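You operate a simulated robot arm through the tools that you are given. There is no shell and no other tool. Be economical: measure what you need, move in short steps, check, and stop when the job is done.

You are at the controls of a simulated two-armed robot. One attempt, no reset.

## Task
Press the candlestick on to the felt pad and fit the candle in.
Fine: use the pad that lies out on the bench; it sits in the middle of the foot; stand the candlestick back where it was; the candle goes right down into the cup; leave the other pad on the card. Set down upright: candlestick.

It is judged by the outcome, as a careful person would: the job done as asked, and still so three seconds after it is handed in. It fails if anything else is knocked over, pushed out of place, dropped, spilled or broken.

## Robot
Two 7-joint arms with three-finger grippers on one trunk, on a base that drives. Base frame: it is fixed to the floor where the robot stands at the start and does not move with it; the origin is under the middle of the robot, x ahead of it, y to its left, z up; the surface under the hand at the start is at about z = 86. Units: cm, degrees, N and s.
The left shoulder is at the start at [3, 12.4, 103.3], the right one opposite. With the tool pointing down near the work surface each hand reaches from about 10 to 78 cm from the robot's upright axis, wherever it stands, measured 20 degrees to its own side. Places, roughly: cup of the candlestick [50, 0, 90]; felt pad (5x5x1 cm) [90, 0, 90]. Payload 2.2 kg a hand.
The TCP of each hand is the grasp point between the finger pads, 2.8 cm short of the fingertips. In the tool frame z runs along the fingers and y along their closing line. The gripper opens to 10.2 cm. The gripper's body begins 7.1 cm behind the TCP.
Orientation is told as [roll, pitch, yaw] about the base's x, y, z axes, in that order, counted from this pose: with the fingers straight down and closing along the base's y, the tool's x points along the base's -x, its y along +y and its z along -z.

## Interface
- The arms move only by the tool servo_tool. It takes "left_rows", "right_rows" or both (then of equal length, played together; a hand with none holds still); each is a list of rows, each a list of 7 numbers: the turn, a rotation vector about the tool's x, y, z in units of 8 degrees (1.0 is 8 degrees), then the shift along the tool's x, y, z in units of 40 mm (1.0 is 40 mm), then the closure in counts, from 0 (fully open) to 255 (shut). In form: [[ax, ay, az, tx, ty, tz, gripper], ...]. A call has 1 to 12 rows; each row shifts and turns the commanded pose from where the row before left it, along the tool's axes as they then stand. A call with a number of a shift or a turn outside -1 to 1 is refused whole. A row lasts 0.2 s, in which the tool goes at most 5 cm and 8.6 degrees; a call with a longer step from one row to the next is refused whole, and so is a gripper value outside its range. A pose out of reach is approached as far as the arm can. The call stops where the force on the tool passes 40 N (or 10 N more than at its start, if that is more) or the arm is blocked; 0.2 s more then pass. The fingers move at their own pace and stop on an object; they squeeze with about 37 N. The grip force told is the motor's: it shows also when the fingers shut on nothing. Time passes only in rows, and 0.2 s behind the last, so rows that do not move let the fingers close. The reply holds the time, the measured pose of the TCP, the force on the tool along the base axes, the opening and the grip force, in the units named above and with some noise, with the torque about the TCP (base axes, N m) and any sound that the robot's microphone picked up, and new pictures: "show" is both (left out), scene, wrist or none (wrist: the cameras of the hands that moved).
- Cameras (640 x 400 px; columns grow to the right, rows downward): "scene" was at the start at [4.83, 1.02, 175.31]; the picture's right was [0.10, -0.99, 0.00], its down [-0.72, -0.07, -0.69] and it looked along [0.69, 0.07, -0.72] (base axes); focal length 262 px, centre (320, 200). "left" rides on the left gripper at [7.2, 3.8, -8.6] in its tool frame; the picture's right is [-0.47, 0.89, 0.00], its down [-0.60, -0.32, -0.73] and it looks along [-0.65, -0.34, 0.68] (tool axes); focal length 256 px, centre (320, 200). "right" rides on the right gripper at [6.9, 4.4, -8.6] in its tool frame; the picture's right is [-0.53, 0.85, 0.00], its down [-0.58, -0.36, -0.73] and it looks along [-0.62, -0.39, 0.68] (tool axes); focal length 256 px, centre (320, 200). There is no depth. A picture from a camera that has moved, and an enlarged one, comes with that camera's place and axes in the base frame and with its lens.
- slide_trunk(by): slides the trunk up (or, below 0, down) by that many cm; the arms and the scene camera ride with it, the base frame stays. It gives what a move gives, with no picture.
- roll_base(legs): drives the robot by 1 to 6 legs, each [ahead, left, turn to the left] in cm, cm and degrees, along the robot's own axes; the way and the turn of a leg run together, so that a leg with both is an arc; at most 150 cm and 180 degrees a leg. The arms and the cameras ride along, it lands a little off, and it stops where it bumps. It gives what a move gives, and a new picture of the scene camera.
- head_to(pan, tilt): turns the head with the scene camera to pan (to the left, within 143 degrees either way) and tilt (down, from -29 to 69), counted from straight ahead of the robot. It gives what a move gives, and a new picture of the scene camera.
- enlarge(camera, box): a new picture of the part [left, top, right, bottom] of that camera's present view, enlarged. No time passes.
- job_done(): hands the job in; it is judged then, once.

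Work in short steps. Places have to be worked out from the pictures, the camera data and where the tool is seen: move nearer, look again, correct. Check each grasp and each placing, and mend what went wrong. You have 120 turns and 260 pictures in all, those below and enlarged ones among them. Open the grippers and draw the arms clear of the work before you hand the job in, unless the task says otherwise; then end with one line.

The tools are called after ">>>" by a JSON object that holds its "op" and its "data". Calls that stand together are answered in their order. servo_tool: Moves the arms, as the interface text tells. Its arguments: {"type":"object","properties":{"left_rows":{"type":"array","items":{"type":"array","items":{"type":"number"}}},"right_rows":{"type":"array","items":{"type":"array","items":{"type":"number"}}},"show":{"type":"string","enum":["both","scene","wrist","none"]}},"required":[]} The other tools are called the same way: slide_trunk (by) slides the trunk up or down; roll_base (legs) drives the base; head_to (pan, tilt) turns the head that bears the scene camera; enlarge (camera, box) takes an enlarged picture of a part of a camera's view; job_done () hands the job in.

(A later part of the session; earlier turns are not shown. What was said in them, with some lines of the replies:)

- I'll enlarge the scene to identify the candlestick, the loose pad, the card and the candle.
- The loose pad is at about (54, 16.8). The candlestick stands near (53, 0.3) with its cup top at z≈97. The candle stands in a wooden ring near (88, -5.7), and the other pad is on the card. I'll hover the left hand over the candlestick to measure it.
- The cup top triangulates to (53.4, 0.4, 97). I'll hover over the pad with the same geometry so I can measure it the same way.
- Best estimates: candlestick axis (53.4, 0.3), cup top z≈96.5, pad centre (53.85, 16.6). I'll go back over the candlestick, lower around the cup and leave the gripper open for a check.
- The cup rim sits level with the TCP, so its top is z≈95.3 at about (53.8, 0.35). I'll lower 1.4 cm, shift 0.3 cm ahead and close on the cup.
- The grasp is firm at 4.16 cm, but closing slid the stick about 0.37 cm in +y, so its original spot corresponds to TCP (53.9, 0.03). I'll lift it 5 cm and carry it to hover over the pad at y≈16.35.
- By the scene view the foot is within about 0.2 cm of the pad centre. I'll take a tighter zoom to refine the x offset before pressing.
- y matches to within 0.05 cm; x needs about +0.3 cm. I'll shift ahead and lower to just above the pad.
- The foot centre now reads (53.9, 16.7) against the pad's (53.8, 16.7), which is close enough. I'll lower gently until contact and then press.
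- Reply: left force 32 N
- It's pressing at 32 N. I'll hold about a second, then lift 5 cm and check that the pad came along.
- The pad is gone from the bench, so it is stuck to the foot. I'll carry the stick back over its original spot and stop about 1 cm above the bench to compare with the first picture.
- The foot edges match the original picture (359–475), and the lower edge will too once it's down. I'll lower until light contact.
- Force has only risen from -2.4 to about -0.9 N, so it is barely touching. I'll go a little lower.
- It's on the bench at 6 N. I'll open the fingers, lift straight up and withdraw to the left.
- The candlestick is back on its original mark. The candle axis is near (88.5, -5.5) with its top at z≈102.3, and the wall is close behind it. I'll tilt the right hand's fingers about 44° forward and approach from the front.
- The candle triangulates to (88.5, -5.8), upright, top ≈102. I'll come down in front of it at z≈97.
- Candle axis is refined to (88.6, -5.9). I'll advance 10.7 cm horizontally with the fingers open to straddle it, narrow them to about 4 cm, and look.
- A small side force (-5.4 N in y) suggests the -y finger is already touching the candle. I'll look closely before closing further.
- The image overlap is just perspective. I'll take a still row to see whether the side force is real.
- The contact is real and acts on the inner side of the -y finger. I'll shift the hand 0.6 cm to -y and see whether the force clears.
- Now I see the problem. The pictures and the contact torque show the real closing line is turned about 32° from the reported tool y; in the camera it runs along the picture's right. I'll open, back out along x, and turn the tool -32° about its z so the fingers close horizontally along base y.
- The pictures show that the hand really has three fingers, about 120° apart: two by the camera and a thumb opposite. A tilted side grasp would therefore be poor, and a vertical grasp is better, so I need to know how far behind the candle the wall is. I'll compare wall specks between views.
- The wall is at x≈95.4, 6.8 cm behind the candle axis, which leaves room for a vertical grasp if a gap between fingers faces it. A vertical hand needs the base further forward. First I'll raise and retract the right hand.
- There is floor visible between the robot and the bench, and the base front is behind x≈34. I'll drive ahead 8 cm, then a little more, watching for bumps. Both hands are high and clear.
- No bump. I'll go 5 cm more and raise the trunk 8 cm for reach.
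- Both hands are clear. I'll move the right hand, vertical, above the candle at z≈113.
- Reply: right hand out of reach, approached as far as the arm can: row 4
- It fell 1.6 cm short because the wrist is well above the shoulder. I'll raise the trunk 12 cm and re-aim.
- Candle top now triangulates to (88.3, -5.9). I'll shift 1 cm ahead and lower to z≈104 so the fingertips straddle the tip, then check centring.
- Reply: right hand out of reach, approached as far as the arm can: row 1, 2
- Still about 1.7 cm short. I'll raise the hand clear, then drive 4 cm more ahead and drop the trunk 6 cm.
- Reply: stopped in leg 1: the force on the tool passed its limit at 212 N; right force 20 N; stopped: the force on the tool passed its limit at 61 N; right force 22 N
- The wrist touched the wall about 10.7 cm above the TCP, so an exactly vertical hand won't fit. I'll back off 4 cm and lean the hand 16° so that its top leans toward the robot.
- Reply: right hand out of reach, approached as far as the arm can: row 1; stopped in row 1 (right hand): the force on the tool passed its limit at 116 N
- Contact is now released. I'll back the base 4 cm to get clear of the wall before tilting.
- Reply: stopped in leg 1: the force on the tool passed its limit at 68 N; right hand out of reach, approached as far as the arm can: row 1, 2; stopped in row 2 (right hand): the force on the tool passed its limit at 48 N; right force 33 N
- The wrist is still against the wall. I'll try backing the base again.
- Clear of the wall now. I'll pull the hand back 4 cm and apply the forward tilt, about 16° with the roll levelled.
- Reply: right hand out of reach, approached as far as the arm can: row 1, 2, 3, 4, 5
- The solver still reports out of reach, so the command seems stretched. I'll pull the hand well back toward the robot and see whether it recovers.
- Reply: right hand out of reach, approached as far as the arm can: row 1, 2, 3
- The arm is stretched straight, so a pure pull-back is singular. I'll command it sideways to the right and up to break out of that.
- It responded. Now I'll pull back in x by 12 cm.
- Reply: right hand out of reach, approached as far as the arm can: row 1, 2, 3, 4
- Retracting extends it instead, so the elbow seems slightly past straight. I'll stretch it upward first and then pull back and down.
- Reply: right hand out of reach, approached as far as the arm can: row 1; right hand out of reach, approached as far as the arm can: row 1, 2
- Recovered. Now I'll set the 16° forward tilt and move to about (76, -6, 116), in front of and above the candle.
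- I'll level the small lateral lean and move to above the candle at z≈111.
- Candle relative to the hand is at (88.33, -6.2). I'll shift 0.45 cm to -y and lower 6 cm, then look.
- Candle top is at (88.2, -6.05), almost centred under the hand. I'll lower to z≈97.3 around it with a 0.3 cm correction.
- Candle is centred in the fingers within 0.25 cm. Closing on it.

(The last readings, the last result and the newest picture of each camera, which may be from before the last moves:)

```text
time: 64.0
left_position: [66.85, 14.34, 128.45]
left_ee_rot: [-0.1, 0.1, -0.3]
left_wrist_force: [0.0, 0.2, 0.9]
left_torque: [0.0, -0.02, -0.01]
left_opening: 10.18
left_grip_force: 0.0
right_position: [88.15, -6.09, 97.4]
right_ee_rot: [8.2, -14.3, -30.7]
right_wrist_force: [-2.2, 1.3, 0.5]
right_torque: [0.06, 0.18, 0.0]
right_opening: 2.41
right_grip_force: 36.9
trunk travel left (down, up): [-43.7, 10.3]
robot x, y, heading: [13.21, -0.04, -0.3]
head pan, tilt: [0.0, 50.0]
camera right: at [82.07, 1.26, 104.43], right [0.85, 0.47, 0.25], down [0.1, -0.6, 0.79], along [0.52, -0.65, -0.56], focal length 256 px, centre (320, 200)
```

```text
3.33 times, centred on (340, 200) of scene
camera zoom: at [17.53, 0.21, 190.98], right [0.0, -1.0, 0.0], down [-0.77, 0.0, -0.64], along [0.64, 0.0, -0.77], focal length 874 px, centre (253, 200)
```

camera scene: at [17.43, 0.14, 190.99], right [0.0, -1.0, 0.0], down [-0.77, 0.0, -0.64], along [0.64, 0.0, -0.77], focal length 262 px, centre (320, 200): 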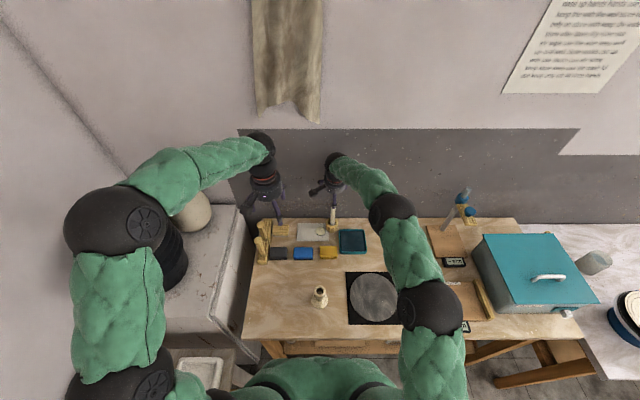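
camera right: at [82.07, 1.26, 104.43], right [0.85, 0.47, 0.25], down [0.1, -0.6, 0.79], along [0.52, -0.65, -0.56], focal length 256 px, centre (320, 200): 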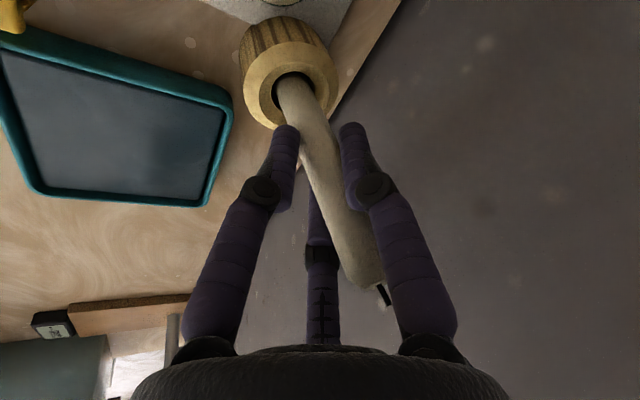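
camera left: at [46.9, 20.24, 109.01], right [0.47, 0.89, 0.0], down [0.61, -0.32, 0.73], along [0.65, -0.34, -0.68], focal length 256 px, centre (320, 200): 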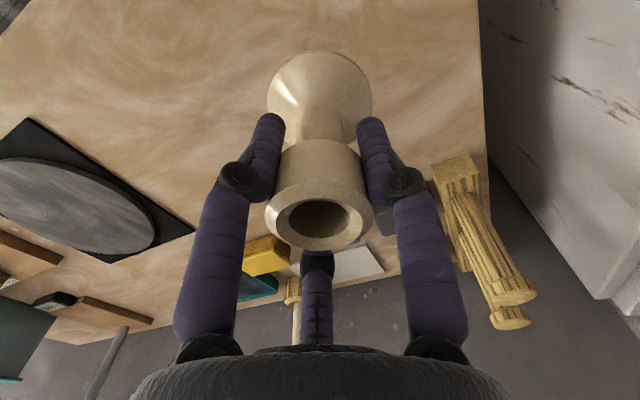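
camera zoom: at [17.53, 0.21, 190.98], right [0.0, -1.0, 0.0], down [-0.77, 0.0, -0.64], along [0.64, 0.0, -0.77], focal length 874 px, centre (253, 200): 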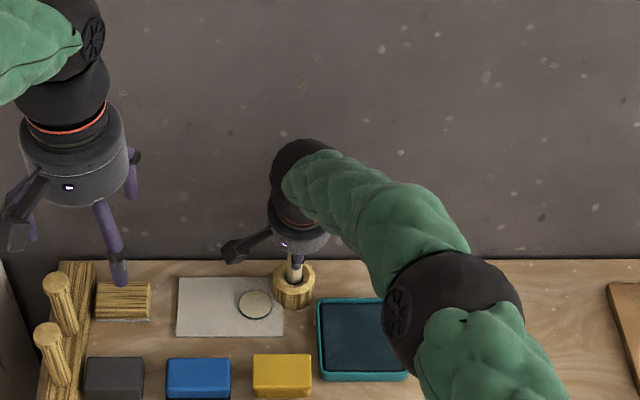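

Firm grip (2.41 cm). I'll lift gently straight up 4 cm and check that the wooden holder stays put.

>>> {"op": "servo_tool", "data": {"right_rows": [[0, 0, 0, -0.062, 0.035, -0.24, 230], [0, 0, 0, -0.062, 0.035, -0.24, 230], [0, 0, 0, -0.062, 0.035, -0.24, 230], [0, 0, 0, -0.062, 0.035, -0.24, 230], [0, 0, 0, 0, 0, 0, 230]], "show": "wrist"}}

>>> {"op": "enlarge", "data": {"camera": "scene", "box": [300, 170, 380, 250]}}

```text
time: 65.2
left_position: [67.03, 14.48, 128.47]
left_ee_rot: [0.0, 0.1, -0.2]
left_wrist_force: [0.5, -0.3, 0.5]
left_torque: [0.0, -0.02, 0.03]
left_opening: 10.21
left_grip_force: 0.1
right_position: [88.12, -6.32, 101.37]
right_ee_rot: [8.2, -14.4, -30.7]
right_wrist_force: [0.9, 0.5, -0.5]
right_torque: [-0.02, -0.01, 0.02]
right_opening: 2.37
right_grip_force: 37.1
trunk travel left (down, up): [-43.7, 10.3]
robot x, y, heading: [13.22, 0.08, -0.2]
head pan, tilt: [0.0, 50.0]
camera right: at [82.09, 1.0, 108.34], right [0.85, 0.47, 0.25], down [0.1, -0.6, 0.79], along [0.52, -0.65, -0.55], focal length 256 px, centre (320, 200)
```

right: 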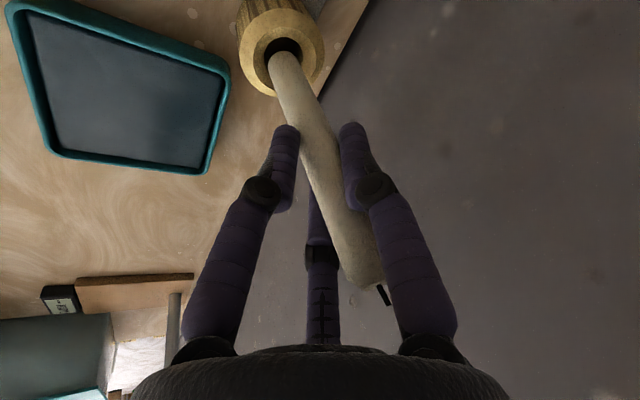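

```text
5.00 times, centred on (340, 210) of scene
camera zoom: at [17.63, 0.23, 190.98], right [0.0, -1.0, 0.0], down [-0.77, 0.0, -0.64], along [0.64, 0.0, -0.77], focal length 1311 px, centre (220, 150)
```

zoom: 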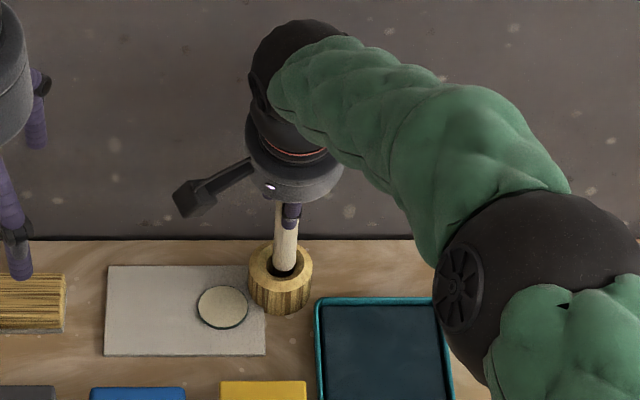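

The candle is coming out and the holder stays. I'll lift 9 cm more.

>>> {"op": "servo_tool", "data": {"right_rows": [[0, 0, 0, -0.163, 0.145, -0.72, 230], [0, 0, 0, -0.163, 0.145, -0.72, 230], [0, 0, 0, -0.163, 0.145, -0.72, 230], [0, 0, 0, 0, 0, 0, 230]], "show": "wrist"}}

>>> {"op": "enlarge", "data": {"camera": "scene", "box": [300, 150, 380, 250]}}

```text
time: 66.2
left_position: [66.98, 14.36, 128.48]
left_ee_rot: [0.0, 0.1, -0.2]
left_wrist_force: [0.2, 1.3, -0.4]
left_torque: [0.0, 0.03, -0.03]
left_opening: 10.2
left_grip_force: 0.2
right_position: [88.23, -5.76, 110.26]
right_ee_rot: [8.2, -14.3, -30.7]
right_wrist_force: [0.5, 0.0, -0.4]
right_torque: [0.03, -0.01, 0.0]
right_opening: 2.37
right_grip_force: 36.7
trunk travel left (down, up): [-43.7, 10.3]
robot x, y, heading: [13.08, -0.24, 0.1]
head pan, tilt: [0.0, 50.0]
camera right: at [82.02, 1.67, 117.26], right [0.85, 0.47, 0.25], down [0.1, -0.6, 0.79], along [0.52, -0.65, -0.56], focal length 256 px, centre (320, 200)
```

right: 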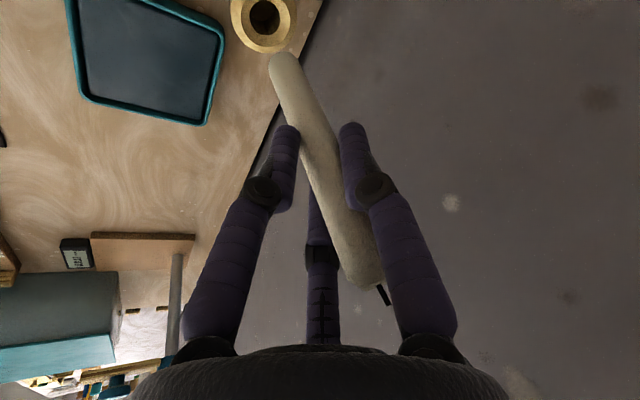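

```text
4.00 times, centred on (340, 200) of scene
camera zoom: at [17.65, 0.2, 190.98], right [0.0, -1.0, 0.0], down [-0.77, 0.0, -0.64], along [0.64, 0.0, -0.77], focal length 1049 px, centre (240, 200)
```

zoom: 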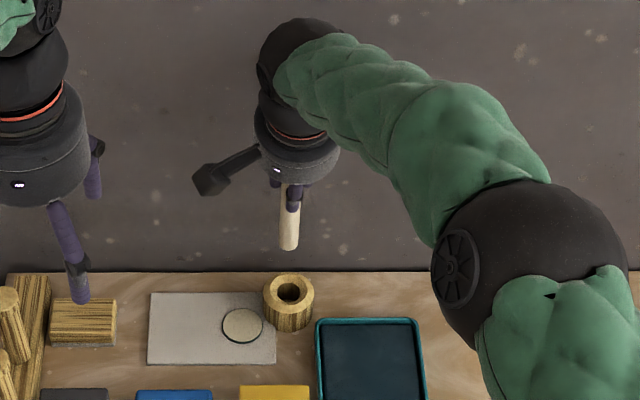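

The candle is out and the holder and card are undisturbed. Its bottom is about 11.5 cm below the TCP. I'll move it above the candlestick cup, whose axis was left at (53.9, 0), stopping 2.5 cm short in x to look, while the left hand moves aside.

>>> {"op": "servo_tool", "data": {"right_rows": [[0, 0, 0, 0.7, -0.24, -0.26, 230], [0, 0, 0, 0.7, -0.24, -0.26, 230], [0, 0, 0, 0.7, -0.24, -0.26, 230], [0, 0, 0, 0.7, -0.24, -0.26, 230], [0, 0, 0, 0.7, -0.24, -0.26, 230], [0, 0, 0, 0.7, -0.24, -0.26, 230], [0, 0, 0, 0.7, -0.24, -0.26, 230], [0, 0, 0, 0.7, -0.24, -0.26, 230], [0, 0, 0, 0.7, -0.24, -0.26, 230], [0, 0, 0, 0.7, -0.24, -0.26, 230], [0, 0, 0, 0, 0, 0, 230]], "left_rows": [[0, 0, 0, 0, 0.8, 0, 0], [0, 0, 0, 0, 0.8, 0, 0], [0, 0, 0, 0, 0.8, 0, 0], [0, 0, 0, 0, 0.5, 0, 0], [0, 0, 0, 0, 0, 0, 0], [0, 0, 0, 0, 0, 0, 0], [0, 0, 0, 0, 0, 0, 0], [0, 0, 0, 0, 0, 0, 0], [0, 0, 0, 0, 0, 0, 0], [0, 0, 0, 0, 0, 0, 0], [0, 0, 0, 0, 0, 0, 0]], "show": "both"}}

```text
time: 68.6
left_position: [67.05, 26.0, 128.4]
left_ee_rot: [-0.1, 0.0, -0.2]
left_wrist_force: [-0.4, -0.4, 0.1]
left_torque: [0.01, 0.02, 0.01]
left_opening: 10.21
left_grip_force: 0.1
right_position: [57.25, -0.27, 112.1]
right_ee_rot: [8.2, -14.3, -30.6]
right_wrist_force: [0.1, -0.3, -0.4]
right_torque: [-0.01, 0.01, 0.03]
right_opening: 2.34
right_grip_force: 37.2
trunk travel left (down, up): [-43.7, 10.3]
robot x, y, heading: [12.76, -0.24, -0.3]
head pan, tilt: [0.0, 50.0]
camera scene: at [17.7, 0.22, 190.98], right [0.0, -1.0, 0.0], down [-0.77, 0.0, -0.64], along [0.64, 0.0, -0.77], focal length 262 px, centre (320, 200)
camera right: at [51.21, 7.01, 119.13], right [0.85, 0.47, 0.25], down [0.1, -0.6, 0.79], along [0.52, -0.65, -0.56], focal length 256 px, centre (320, 200)
camera left: at [59.81, 29.99, 137.07], right [0.47, 0.88, 0.0], down [0.6, -0.32, 0.73], along [0.64, -0.34, -0.68], focal length 256 px, centre (320, 200)
```

scene: 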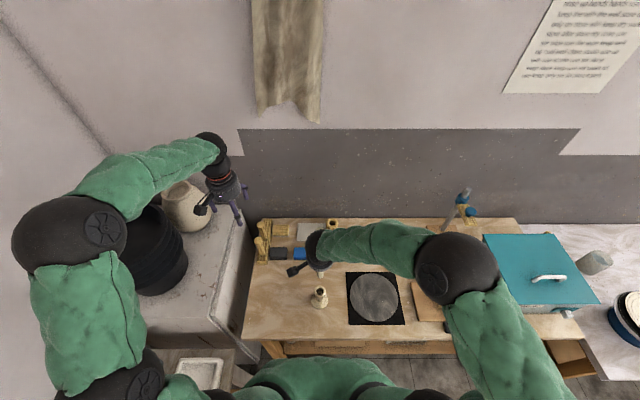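
right: 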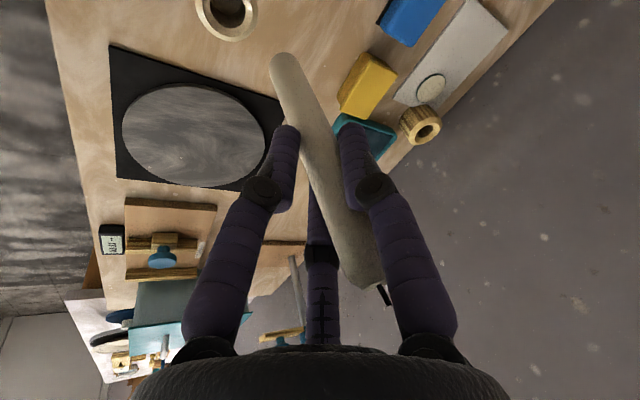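
left: 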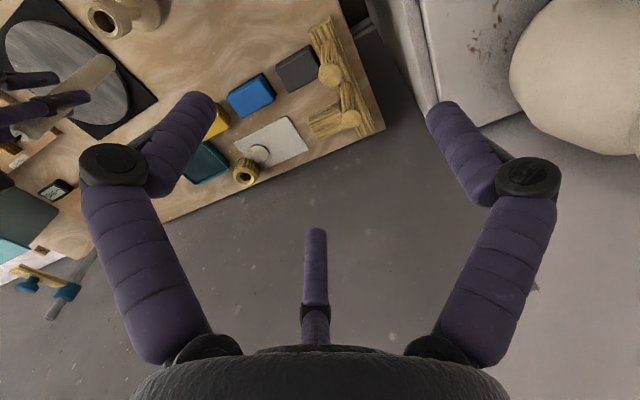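

Cup centre seen from this hand is (53.85, -0.2). The candle bottom is at about (57.4, -0.1, 100.4), 11.7 cm below the TCP, and vertical. I'll shift 3.55 cm in -x to put it over the cup, lower 2 cm and look.

>>> {"op": "servo_tool", "data": {"right_rows": [[0, 0, 0, 0.37, -0.21, -0.125, 230], [0, 0, 0, 0.37, -0.21, -0.125, 230], [0, 0, 0, 0.124, -0.07, 0.48, 230], [0, 0, 0, 0, 0, 0, 230]], "show": "wrist"}}

>>> {"op": "enlarge", "data": {"camera": "right", "box": [220, 0, 380, 100]}}

>>> {"op": "enlarge", "data": {"camera": "scene", "box": [285, 240, 365, 320]}}

>>> {"op": "enlarge", "data": {"camera": "left", "box": [0, 0, 200, 125]}}

```text
time: 69.6
left_position: [66.82, 26.01, 128.6]
left_ee_rot: [0.0, 0.1, -0.1]
left_wrist_force: [-0.2, 0.4, 0.1]
left_torque: [-0.01, -0.01, -0.01]
left_opening: 10.21
left_grip_force: 0.1
right_position: [53.85, -0.34, 110.02]
right_ee_rot: [8.3, -14.4, -30.7]
right_wrist_force: [0.1, -0.6, -0.5]
right_torque: [-0.01, -0.01, 0.01]
right_opening: 2.38
right_grip_force: 37.2
trunk travel left (down, up): [-43.7, 10.3]
robot x, y, heading: [13.01, 0.21, -0.4]
head pan, tilt: [0.0, 50.0]
camera right: at [47.79, 6.98, 117.15], right [0.85, 0.47, 0.25], down [0.1, -0.6, 0.79], along [0.52, -0.65, -0.55], focal length 256 px, centre (320, 200)
```

right: 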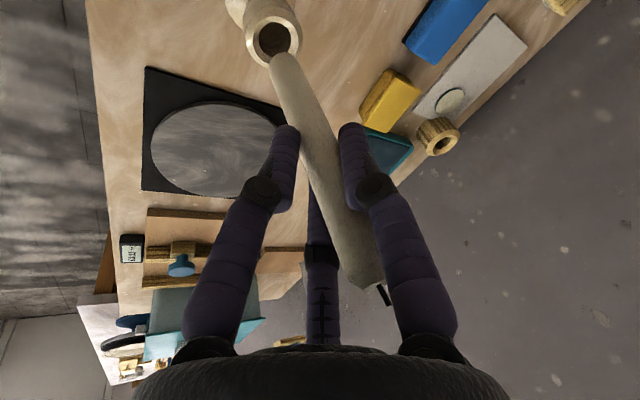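

```text
4.00 times, centred on (300, 50) of right
camera zoom: at [47.79, 6.98, 117.15], right [0.85, 0.47, 0.25], down [0.1, -0.6, 0.79], along [0.52, -0.65, -0.55], focal length 1024 px, centre (400, 800)
```

zoom: 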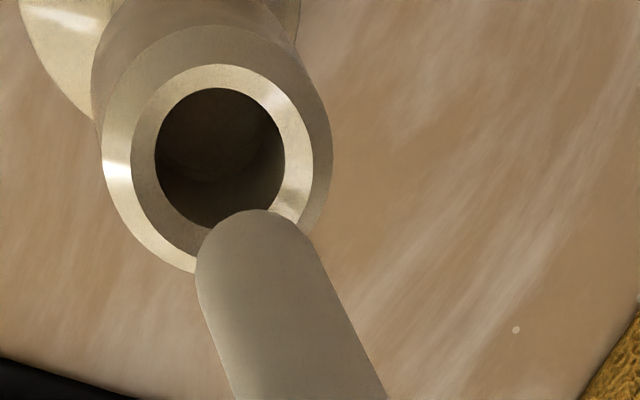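

```text
5.00 times, centred on (325, 280) of scene
camera zoom: at [17.51, 0.18, 190.99], right [0.0, -1.0, 0.0], down [-0.77, 0.0, -0.64], along [0.64, 0.0, -0.77], focal length 1311 px, centre (295, -200)
```

zoom: 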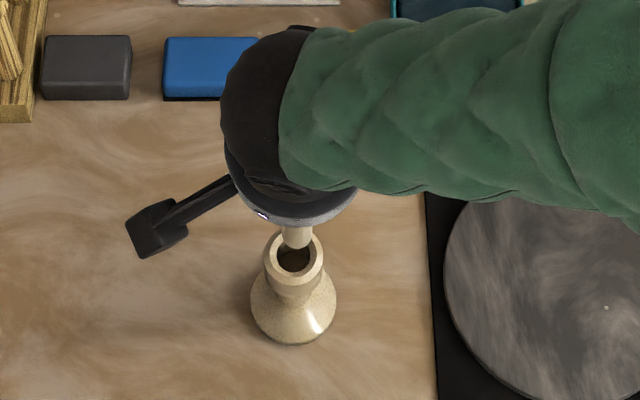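

```text
3.20 times, centred on (100, 62) of left
camera zoom: at [59.66, 29.97, 137.13], right [0.47, 0.88, 0.0], down [0.6, -0.32, 0.73], along [0.65, -0.34, -0.68], focal length 819 px, centre (1024, 640)
```

zoom: 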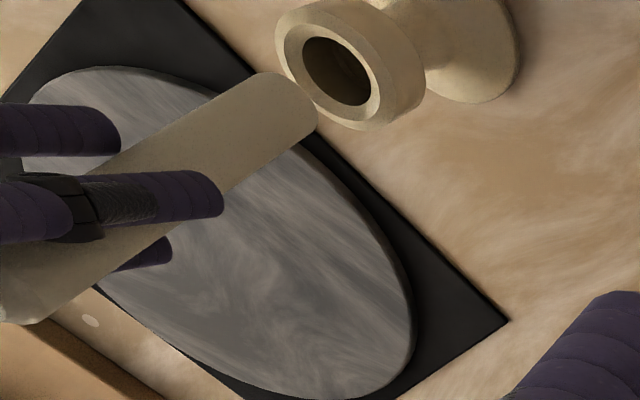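

All three views agree: cup (53.85, -0.1), candle bottom (54.2, -0.5, 98.3). I'll correct by (-0.4, +0.4), lower 1.9 cm and re-check.

>>> {"op": "servo_tool", "data": {"right_rows": [[0, 0, 0, 0.133, 0.04, -0.028, 230], [0, 0, 0, 0.117, -0.066, 0.456, 230], [0, 0, 0, 0, 0, 0, 230]], "show": "none"}}

>>> {"op": "enlarge", "data": {"camera": "right", "box": [220, 0, 380, 100]}}

>>> {"op": "enlarge", "data": {"camera": "left", "box": [0, 0, 200, 125]}}

>>> {"op": "enlarge", "data": {"camera": "scene", "box": [300, 265, 340, 305]}}

```text
time: 70.4
left_position: [66.83, 26.14, 128.57]
left_ee_rot: [0.1, 0.1, -0.2]
left_wrist_force: [0.1, -0.5, 0.4]
left_torque: [0.01, -0.03, 0.01]
left_opening: 10.2
left_grip_force: 0.2
right_position: [53.43, 0.13, 108.24]
right_ee_rot: [8.3, -14.4, -30.7]
right_wrist_force: [-0.4, 0.2, -1.0]
right_torque: [0.01, 0.02, 0.04]
right_opening: 2.36
right_grip_force: 37.2
trunk travel left (down, up): [-43.7, 10.3]
robot x, y, heading: [12.71, 0.07, -0.3]
head pan, tilt: [0.0, 50.0]
```

```text
4.00 times, centred on (300, 50) of right
camera zoom: at [47.33, 7.41, 115.19], right [0.85, 0.47, 0.25], down [0.1, -0.6, 0.79], along [0.52, -0.65, -0.55], focal length 1024 px, centre (400, 800)
```

zoom: 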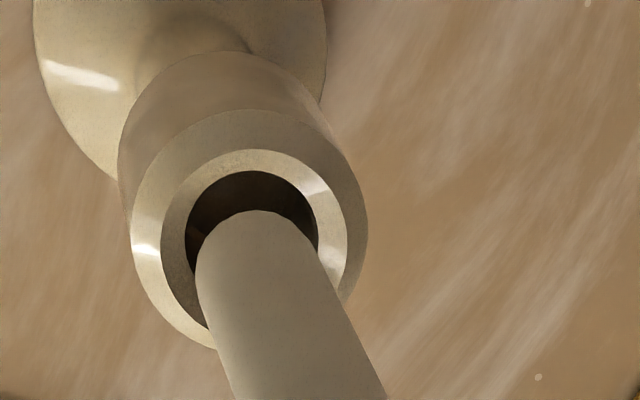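

```text
3.20 times, centred on (100, 62) of left
camera zoom: at [59.69, 29.98, 137.12], right [0.47, 0.88, 0.0], down [0.6, -0.32, 0.73], along [0.65, -0.34, -0.68], focal length 819 px, centre (1024, 640)
```

zoom: 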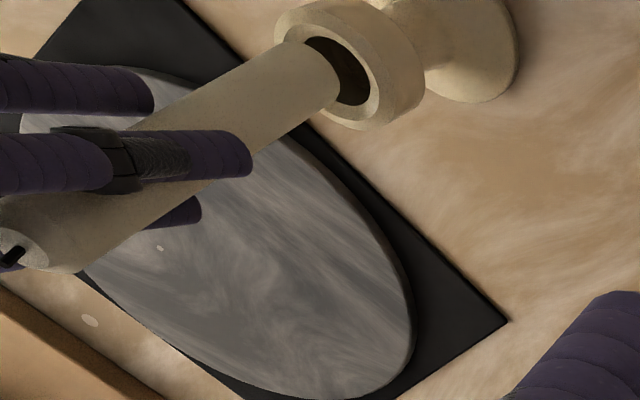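

```text
10.00 times, centred on (320, 285) of scene
camera zoom: at [17.54, 0.2, 190.98], right [0.0, -1.0, 0.0], down [-0.77, 0.0, -0.64], along [0.64, 0.0, -0.77], focal length 2622 px, centre (320, -650)
```

zoom: 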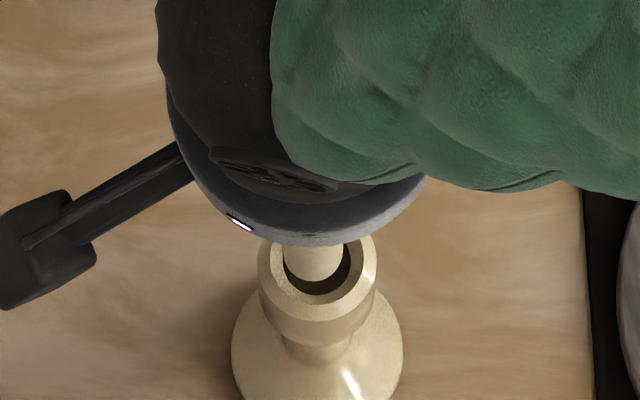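

Aligned within about 0.1 cm in every view. I'll lower in small steps into the cup, watching force.

>>> {"op": "servo_tool", "data": {"right_rows": [[0, 0, 0, 0.031, -0.018, 0.12, 230], [0, 0, 0, 0.031, -0.018, 0.12, 230], [0, 0, 0, 0.031, -0.018, 0.12, 230], [0, 0, 0, 0, 0, 0, 230]], "show": "none"}}

>>> {"op": "enlarge", "data": {"camera": "right", "box": [220, 0, 380, 100]}}

>>> {"op": "enlarge", "data": {"camera": "left", "box": [0, 0, 200, 125]}}

```text
time: 71.4
left_position: [66.89, 26.15, 128.58]
left_ee_rot: [0.0, 0.0, -0.3]
left_wrist_force: [-1.1, 0.1, 0.2]
left_torque: [-0.02, 0.0, -0.02]
left_opening: 10.21
left_grip_force: 0.0
right_position: [53.71, 0.3, 106.65]
right_ee_rot: [8.2, -14.4, -30.7]
right_wrist_force: [-0.5, 0.1, 3.2]
right_torque: [0.05, -0.01, -0.01]
right_opening: 2.36
right_grip_force: 36.9
trunk travel left (down, up): [-43.7, 10.3]
robot x, y, heading: [13.27, 0.01, 0.0]
head pan, tilt: [0.0, 50.0]
```

```text
4.00 times, centred on (300, 50) of right
camera zoom: at [47.47, 7.63, 113.65], right [0.85, 0.47, 0.25], down [0.1, -0.6, 0.79], along [0.52, -0.65, -0.55], focal length 1024 px, centre (400, 800)
```

zoom: 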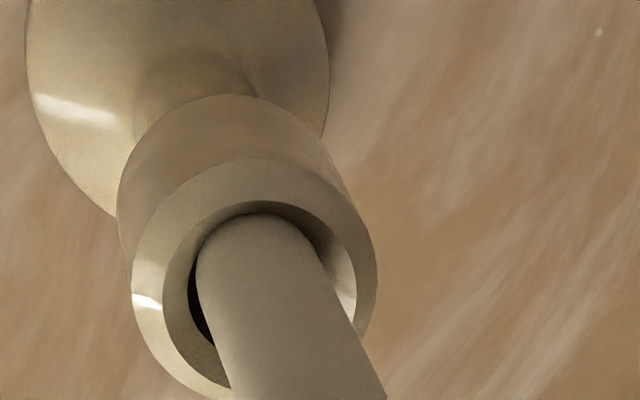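

```text
3.20 times, centred on (100, 62) of left
camera zoom: at [59.67, 29.98, 137.13], right [0.47, 0.88, 0.0], down [0.6, -0.32, 0.73], along [0.65, -0.34, -0.68], focal length 819 px, centre (1024, 640)
```

zoom: 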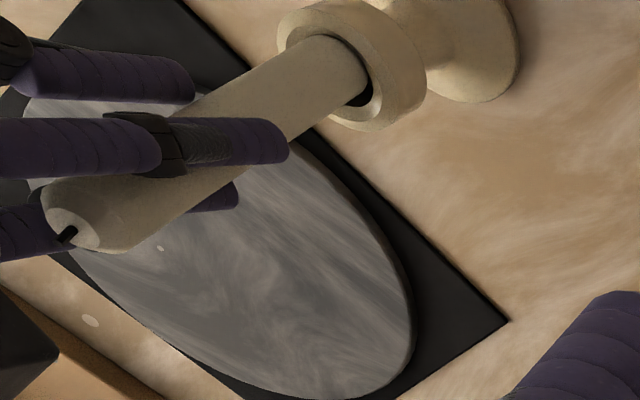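

A light 3 N contact with the chamfer. I'll check the scene view for which side is touching.

>>> {"op": "enlarge", "data": {"camera": "scene", "box": [305, 275, 335, 300]}}

>>> {"op": "enlarge", "data": {"camera": "left", "box": [80, 0, 140, 45]}}

```text
16.00 times, centred on (320, 288) of scene
camera zoom: at [17.52, 0.2, 190.99], right [0.0, -1.0, 0.0], down [-0.77, 0.0, -0.64], along [0.64, 0.0, -0.77], focal length 4195 px, centre (320, -1200)
```

zoom: 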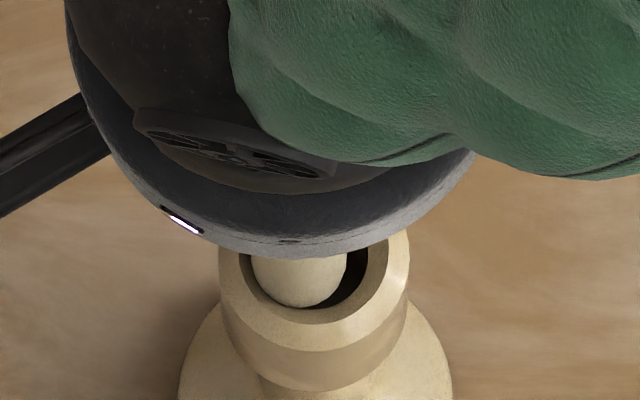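

```text
8.89 times, centred on (110, 22) of left
camera zoom: at [59.67, 29.98, 137.13], right [0.47, 0.88, 0.0], down [0.6, -0.32, 0.73], along [0.65, -0.34, -0.68], focal length 2276 px, centre (2187, 1778)
```

zoom: 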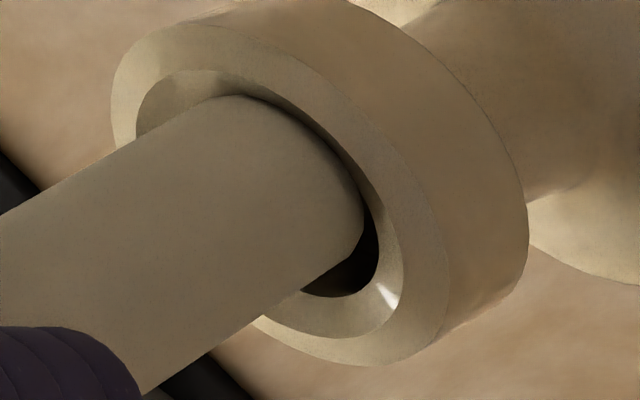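

The scene shows the candle about 0.3 cm too far to +y. I'll raise a hair, shift -0.28 cm in y, then lower again.

>>> {"op": "servo_tool", "data": {"right_rows": [[0, 0, 0, -0.046, -0.054, -0.048, 230], [0, 0, 0, 0.012, -0.012, 0.06, 230], [0, 0, 0, 0.025, -0.018, 0.1, 230], [0, 0, 0, 0, 0, 0, 230]], "show": "none"}}

>>> {"op": "enlarge", "data": {"camera": "scene", "box": [305, 275, 335, 300]}}

>>> {"op": "enlarge", "data": {"camera": "left", "box": [80, 0, 140, 45]}}

```text
time: 72.4
left_position: [66.7, 26.04, 128.54]
left_ee_rot: [0.0, -0.1, -0.3]
left_wrist_force: [0.4, 0.4, -0.7]
left_torque: [-0.03, 0.02, -0.03]
left_opening: 10.2
left_grip_force: 0.0
right_position: [53.59, 0.09, 106.45]
right_ee_rot: [8.6, -14.5, -30.7]
right_wrist_force: [-3.4, -0.1, 29.5]
right_torque: [-0.03, 0.56, 0.01]
right_opening: 2.36
right_grip_force: 37.4
trunk travel left (down, up): [-43.7, 10.3]
robot x, y, heading: [13.16, 0.11, -0.4]
head pan, tilt: [0.0, 50.0]
```

```text
16.00 times, centred on (320, 288) of scene
camera zoom: at [17.34, 0.2, 191.02], right [0.0, -1.0, 0.0], down [-0.77, 0.0, -0.64], along [0.64, 0.0, -0.77], focal length 4195 px, centre (320, -1200)
```

zoom: 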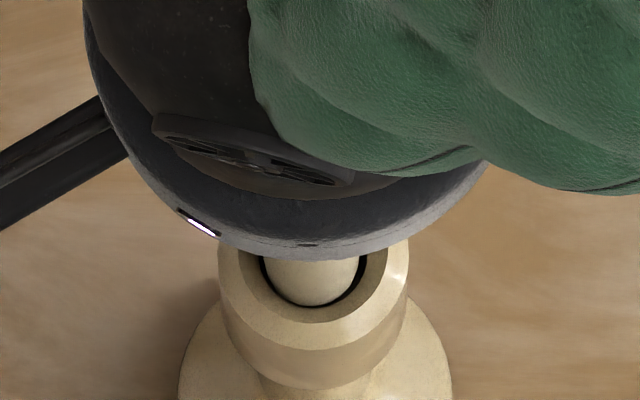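

```text
8.89 times, centred on (110, 22) of left
camera zoom: at [59.55, 29.98, 137.2], right [0.47, 0.88, 0.0], down [0.6, -0.32, 0.73], along [0.65, -0.34, -0.68], focal length 2276 px, centre (2187, 1778)
```

zoom: 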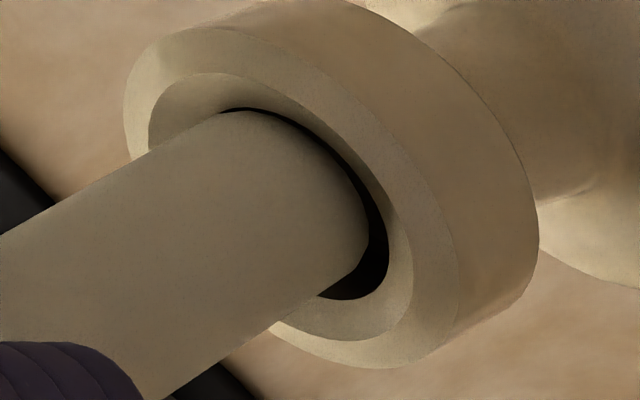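

y is now centred, but it bears on the -x rim (29 N, torque +0.56). I'll raise 0.4 cm, shift +0.2 cm in x, and lower again.

>>> {"op": "servo_tool", "data": {"right_rows": [[0, 0, 0, -0.073, 0.027, -0.082, 230], [0, 0, 0, 0.012, -0.007, 0.048, 230], [0, 0, 0, 0.012, -0.007, 0.048, 230], [0, 0, 0, 0.012, -0.007, 0.048, 230], [0, 0, 0, 0, 0, 0, 230]], "show": "none"}}

>>> {"op": "enlarge", "data": {"camera": "scene", "box": [305, 275, 335, 300]}}

>>> {"op": "enlarge", "data": {"camera": "left", "box": [80, 0, 140, 45]}}

```text
time: 73.6
left_position: [66.97, 26.12, 128.4]
left_ee_rot: [0.0, 0.2, -0.1]
left_wrist_force: [0.0, -0.5, -0.5]
left_torque: [-0.03, 0.02, 0.02]
left_opening: 10.21
left_grip_force: 0.1
right_position: [53.46, -0.16, 105.64]
right_ee_rot: [7.9, -14.1, -30.5]
right_wrist_force: [0.9, 0.2, -0.4]
right_torque: [-0.03, 0.06, -0.03]
right_opening: 2.37
right_grip_force: 37.2
trunk travel left (down, up): [-43.7, 10.3]
robot x, y, heading: [12.79, 0.09, -0.3]
head pan, tilt: [0.0, 50.0]
```

```text
16.00 times, centred on (320, 288) of scene
camera zoom: at [17.75, 0.2, 190.94], right [0.0, -1.0, 0.0], down [-0.77, 0.0, -0.64], along [0.64, 0.0, -0.77], focal length 4195 px, centre (320, -1200)
```

zoom: 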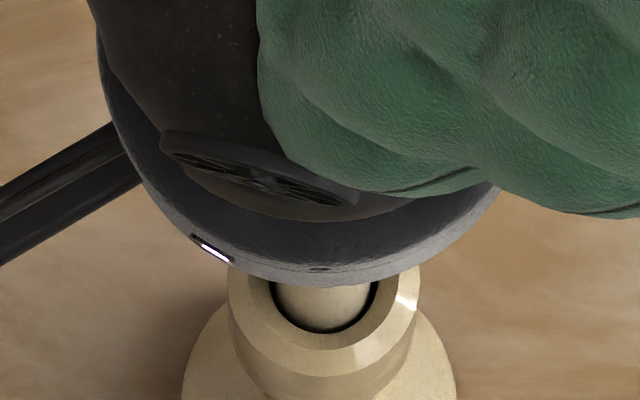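

```text
8.89 times, centred on (110, 22) of left
camera zoom: at [59.84, 29.98, 137.02], right [0.47, 0.88, 0.0], down [0.6, -0.32, 0.73], along [0.64, -0.34, -0.68], focal length 2276 px, centre (2187, 1778)
```

zoom: 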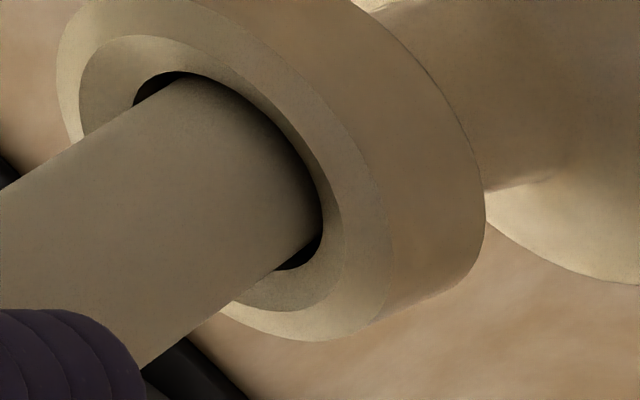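

The candle has entered the hole with no force. Continuing down.

>>> {"op": "servo_tool", "data": {"right_rows": [[0, 0, 0, 0.015, -0.009, 0.06, 230], [0, 0, 0, 0.015, -0.009, 0.06, 230], [0, 0, 0, 0.015, -0.009, 0.06, 230], [0, 0, 0, 0.015, -0.009, 0.06, 230], [0, 0, 0, 0, 0, 0, 230]], "show": "none"}}

```text
time: 74.8
left_position: [66.94, 26.07, 128.44]
left_ee_rot: [-0.1, 0.1, -0.2]
left_wrist_force: [0.3, 0.0, 0.4]
left_torque: [0.0, -0.01, 0.0]
left_opening: 10.21
left_grip_force: 0.0
right_position: [53.62, -0.16, 105.0]
right_ee_rot: [8.3, -14.4, -30.7]
right_wrist_force: [0.4, 0.2, 0.2]
right_torque: [0.0, -0.04, -0.02]
right_opening: 2.37
right_grip_force: 37.2
trunk travel left (down, up): [-43.7, 10.3]
robot x, y, heading: [12.87, 0.01, -0.4]
head pan, tilt: [0.0, 50.0]
```

>>> {"op": "servo_tool", "data": {"right_rows": [[0, 0, 0, 0.015, -0.009, 0.06, 230], [0, 0, 0, 0.015, -0.009, 0.06, 230], [0, 0, 0, 0.015, -0.009, 0.06, 230], [0, 0, 0, 0.015, -0.009, 0.06, 230], [0, 0, 0, 0, 0, 0, 230]], "show": "none"}}

>>> {"op": "enlarge", "data": {"camera": "left", "box": [60, 0, 180, 90]}}

```text
time: 76.0
left_position: [66.89, 26.07, 128.6]
left_ee_rot: [0.1, 0.0, -0.1]
left_wrist_force: [-0.2, 0.3, -0.2]
left_torque: [0.02, -0.03, 0.03]
left_opening: 10.23
left_grip_force: 0.2
right_position: [53.72, -0.15, 104.03]
right_ee_rot: [8.4, -14.3, -30.6]
right_wrist_force: [0.3, -0.1, 7.0]
right_torque: [0.02, -0.12, 0.01]
right_opening: 2.35
right_grip_force: 37.0
trunk travel left (down, up): [-43.7, 10.3]
robot x, y, heading: [13.15, -0.07, -0.3]
head pan, tilt: [0.0, 50.0]
```

```text
4.44 times, centred on (120, 45) of left
camera zoom: at [59.67, 29.98, 137.13], right [0.47, 0.88, 0.0], down [0.6, -0.32, 0.73], along [0.65, -0.34, -0.68], focal length 1138 px, centre (1209, 889)
```

zoom: 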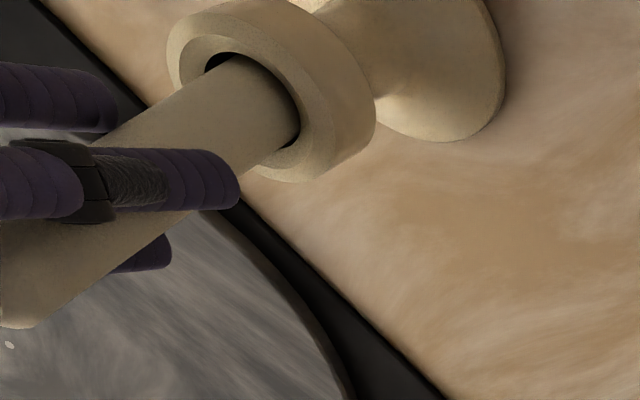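

7 N at z≈104.0, about 3 cm deep. I'll press a little further to tell the bottom from friction.

>>> {"op": "servo_tool", "data": {"right_rows": [[0, 0, 0, 0.01, -0.006, 0.04, 230], [0, 0, 0, 0.01, -0.006, 0.04, 230], [0, 0, 0, 0, 0, 0, 230]], "show": "none"}}

```text
time: 76.8
left_position: [66.64, 26.15, 128.57]
left_ee_rot: [0.0, 0.0, -0.1]
left_wrist_force: [0.3, -0.2, -0.1]
left_torque: [0.04, 0.01, 0.01]
left_opening: 10.21
left_grip_force: 0.0
right_position: [53.69, -0.18, 103.99]
right_ee_rot: [8.6, -14.6, -30.9]
right_wrist_force: [0.9, 0.4, 30.5]
right_torque: [0.0, -0.31, -0.02]
right_opening: 2.37
right_grip_force: 37.3
trunk travel left (down, up): [-43.7, 10.3]
robot x, y, heading: [13.15, 0.18, -0.3]
head pan, tilt: [0.0, 50.0]
```

The stop is stiff (30 N, no further travel), so the candle is on the cup's floor. I'll ease off, open, and check.

>>> {"op": "servo_tool", "data": {"right_rows": [[0, 0, 0, -0.016, 0.009, -0.062, 230], [0, 0, 0, 0, 0, 0, 230], [0, 0, 0, 0, 0, 0, 160], [0, 0, 0, 0, 0, 0, 100], [0, 0, 0, 0, 0, 0, 0], [0, 0, 0, 0, 0, 0, 0], [0, 0, 0, 0, 0, 0, 0]], "show": "wrist"}}

>>> {"op": "enlarge", "data": {"camera": "left", "box": [0, 0, 200, 125]}}

```text
time: 78.4
left_position: [66.94, 26.07, 128.49]
left_ee_rot: [-0.1, 0.1, -0.1]
left_wrist_force: [0.3, 0.0, -0.7]
left_torque: [-0.01, 0.01, -0.03]
left_opening: 10.21
left_grip_force: 0.0
right_position: [53.6, -0.26, 103.78]
right_ee_rot: [8.3, -14.4, -30.8]
right_wrist_force: [-0.2, 0.5, -0.4]
right_torque: [0.02, 0.03, 0.0]
right_opening: 10.2
right_grip_force: 0.0
trunk travel left (down, up): [-43.7, 10.3]
robot x, y, heading: [13.14, -0.14, -0.5]
head pan, tilt: [0.0, 50.0]
camera right: at [47.51, 7.1, 110.97], right [0.85, 0.47, 0.25], down [0.1, -0.6, 0.79], along [0.52, -0.65, -0.56], focal length 256 px, centre (320, 200)
```

right: 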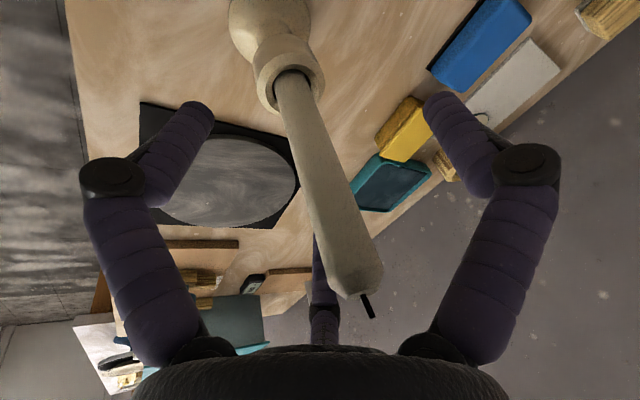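

```text
3.20 times, centred on (100, 62) of left
camera zoom: at [59.71, 29.98, 137.11], right [0.47, 0.88, 0.0], down [0.6, -0.32, 0.73], along [0.65, -0.34, -0.68], focal length 819 px, centre (1024, 640)
```

zoom: 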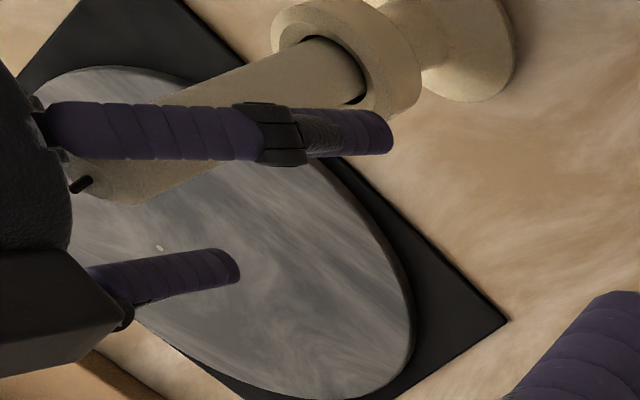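

The candle stands in the cup and the fingers are clear. I'll lift straight up, then withdraw to the right.

>>> {"op": "servo_tool", "data": {"right_rows": [[0, 0, 0, -0.093, 0.053, -0.36, 0], [0, 0, 0, -0.185, 0.12, -0.72, 0], [0, 0, 0, -0.185, 0.12, -0.72, 0], [0, 0, 0, -0.185, 0.12, -0.72, 0], [0, 0, 0, -0.185, 0.105, -0.72, 0], [0, 0, 0, -0.4, -0.7, -0.1, 0], [0, 0, 0, -0.4, -0.7, -0.1, 0], [0, 0, 0, -0.4, -0.7, -0.1, 0], [0, 0, 0, -0.4, -0.7, -0.1, 0], [0, 0, 0, -0.4, -0.7, -0.1, 0], [0, 0, 0, 0, 0, 0, 0]], "show": "scene"}}

>>> {"op": "enlarge", "data": {"camera": "scene", "box": [270, 210, 390, 310]}}

>>> {"op": "enlarge", "data": {"camera": "left", "box": [0, 0, 280, 200]}}

```text
time: 80.8
left_position: [66.91, 26.16, 128.48]
left_ee_rot: [0.0, 0.0, -0.1]
left_wrist_force: [0.5, 0.7, -0.2]
left_torque: [0.01, 0.03, -0.01]
left_opening: 10.19
left_grip_force: 0.1
right_position: [52.96, -16.03, 119.22]
right_ee_rot: [8.2, -14.4, -30.7]
right_wrist_force: [0.0, 0.7, -0.1]
right_torque: [0.03, -0.04, 0.0]
right_opening: 10.2
right_grip_force: 0.1
trunk travel left (down, up): [-43.7, 10.3]
robot x, y, heading: [12.98, 0.16, -0.2]
head pan, tilt: [0.0, 50.0]
camera scene: at [17.59, 0.25, 190.98], right [0.0, -1.0, 0.0], down [-0.77, 0.0, -0.64], along [0.64, 0.0, -0.77], focal length 262 px, centre (320, 200)
```

scene: 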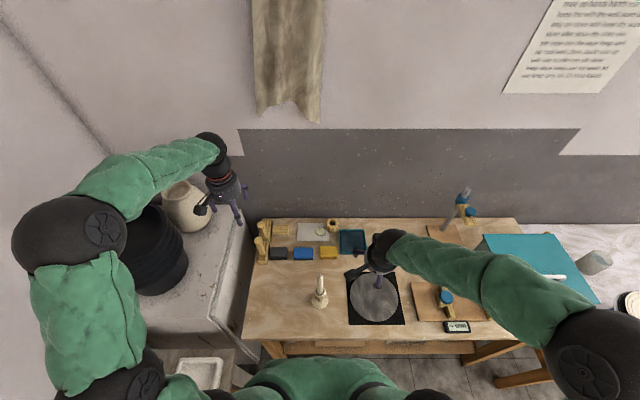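

```text
4.00 times, centred on (330, 260) of scene
camera zoom: at [17.59, 0.25, 190.98], right [0.0, -1.0, 0.0], down [-0.77, 0.0, -0.64], along [0.64, 0.0, -0.77], focal length 1049 px, centre (280, -40)
```

zoom: 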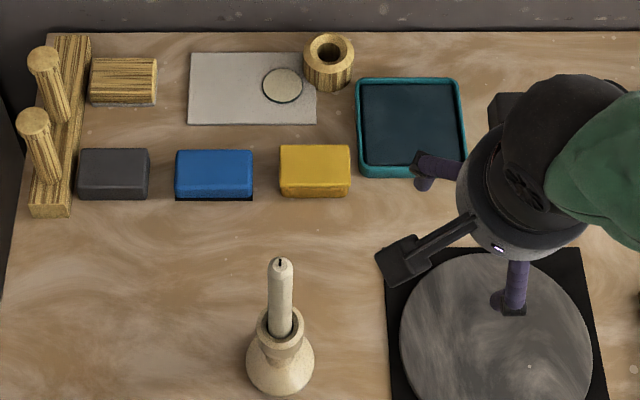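

```text
2.00 times, centred on (140, 100) of left
camera zoom: at [59.72, 30.01, 137.09], right [0.47, 0.88, 0.0], down [0.6, -0.32, 0.73], along [0.64, -0.34, -0.68], focal length 512 px, centre (680, 400)
```

zoom: 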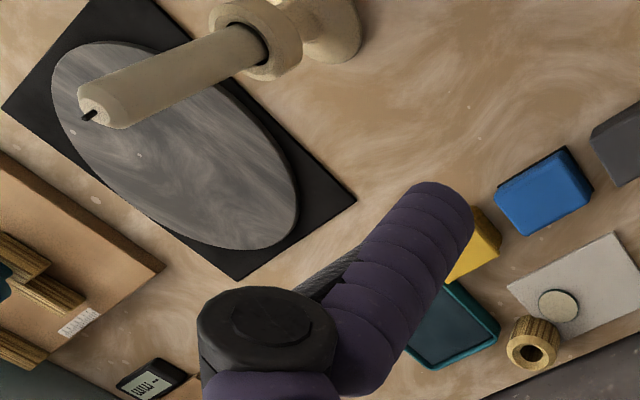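

Everything checks out: the candle is upright in the cup, and the candlestick is at about (53.8, 0) where it stood. The other pad is still on the card, the holder is undisturbed, and both hands are open and clear. Handing in.

>>> {"op": "job_done", "data": {}}

```text
The job is handed in.
```

The job is handed in: the candlestick has the bench pad stuck under its foot and is back within about 0.15 cm of where it stood, the candle is down on the cup floor, and the other pad is still on the card. I set the pad's centring by camera to about 0.1 cm before pressing and didn't look under the foot afterwards. The right wrist bumped the wall behind the bench several times, at up to 212 N; no object was touched.
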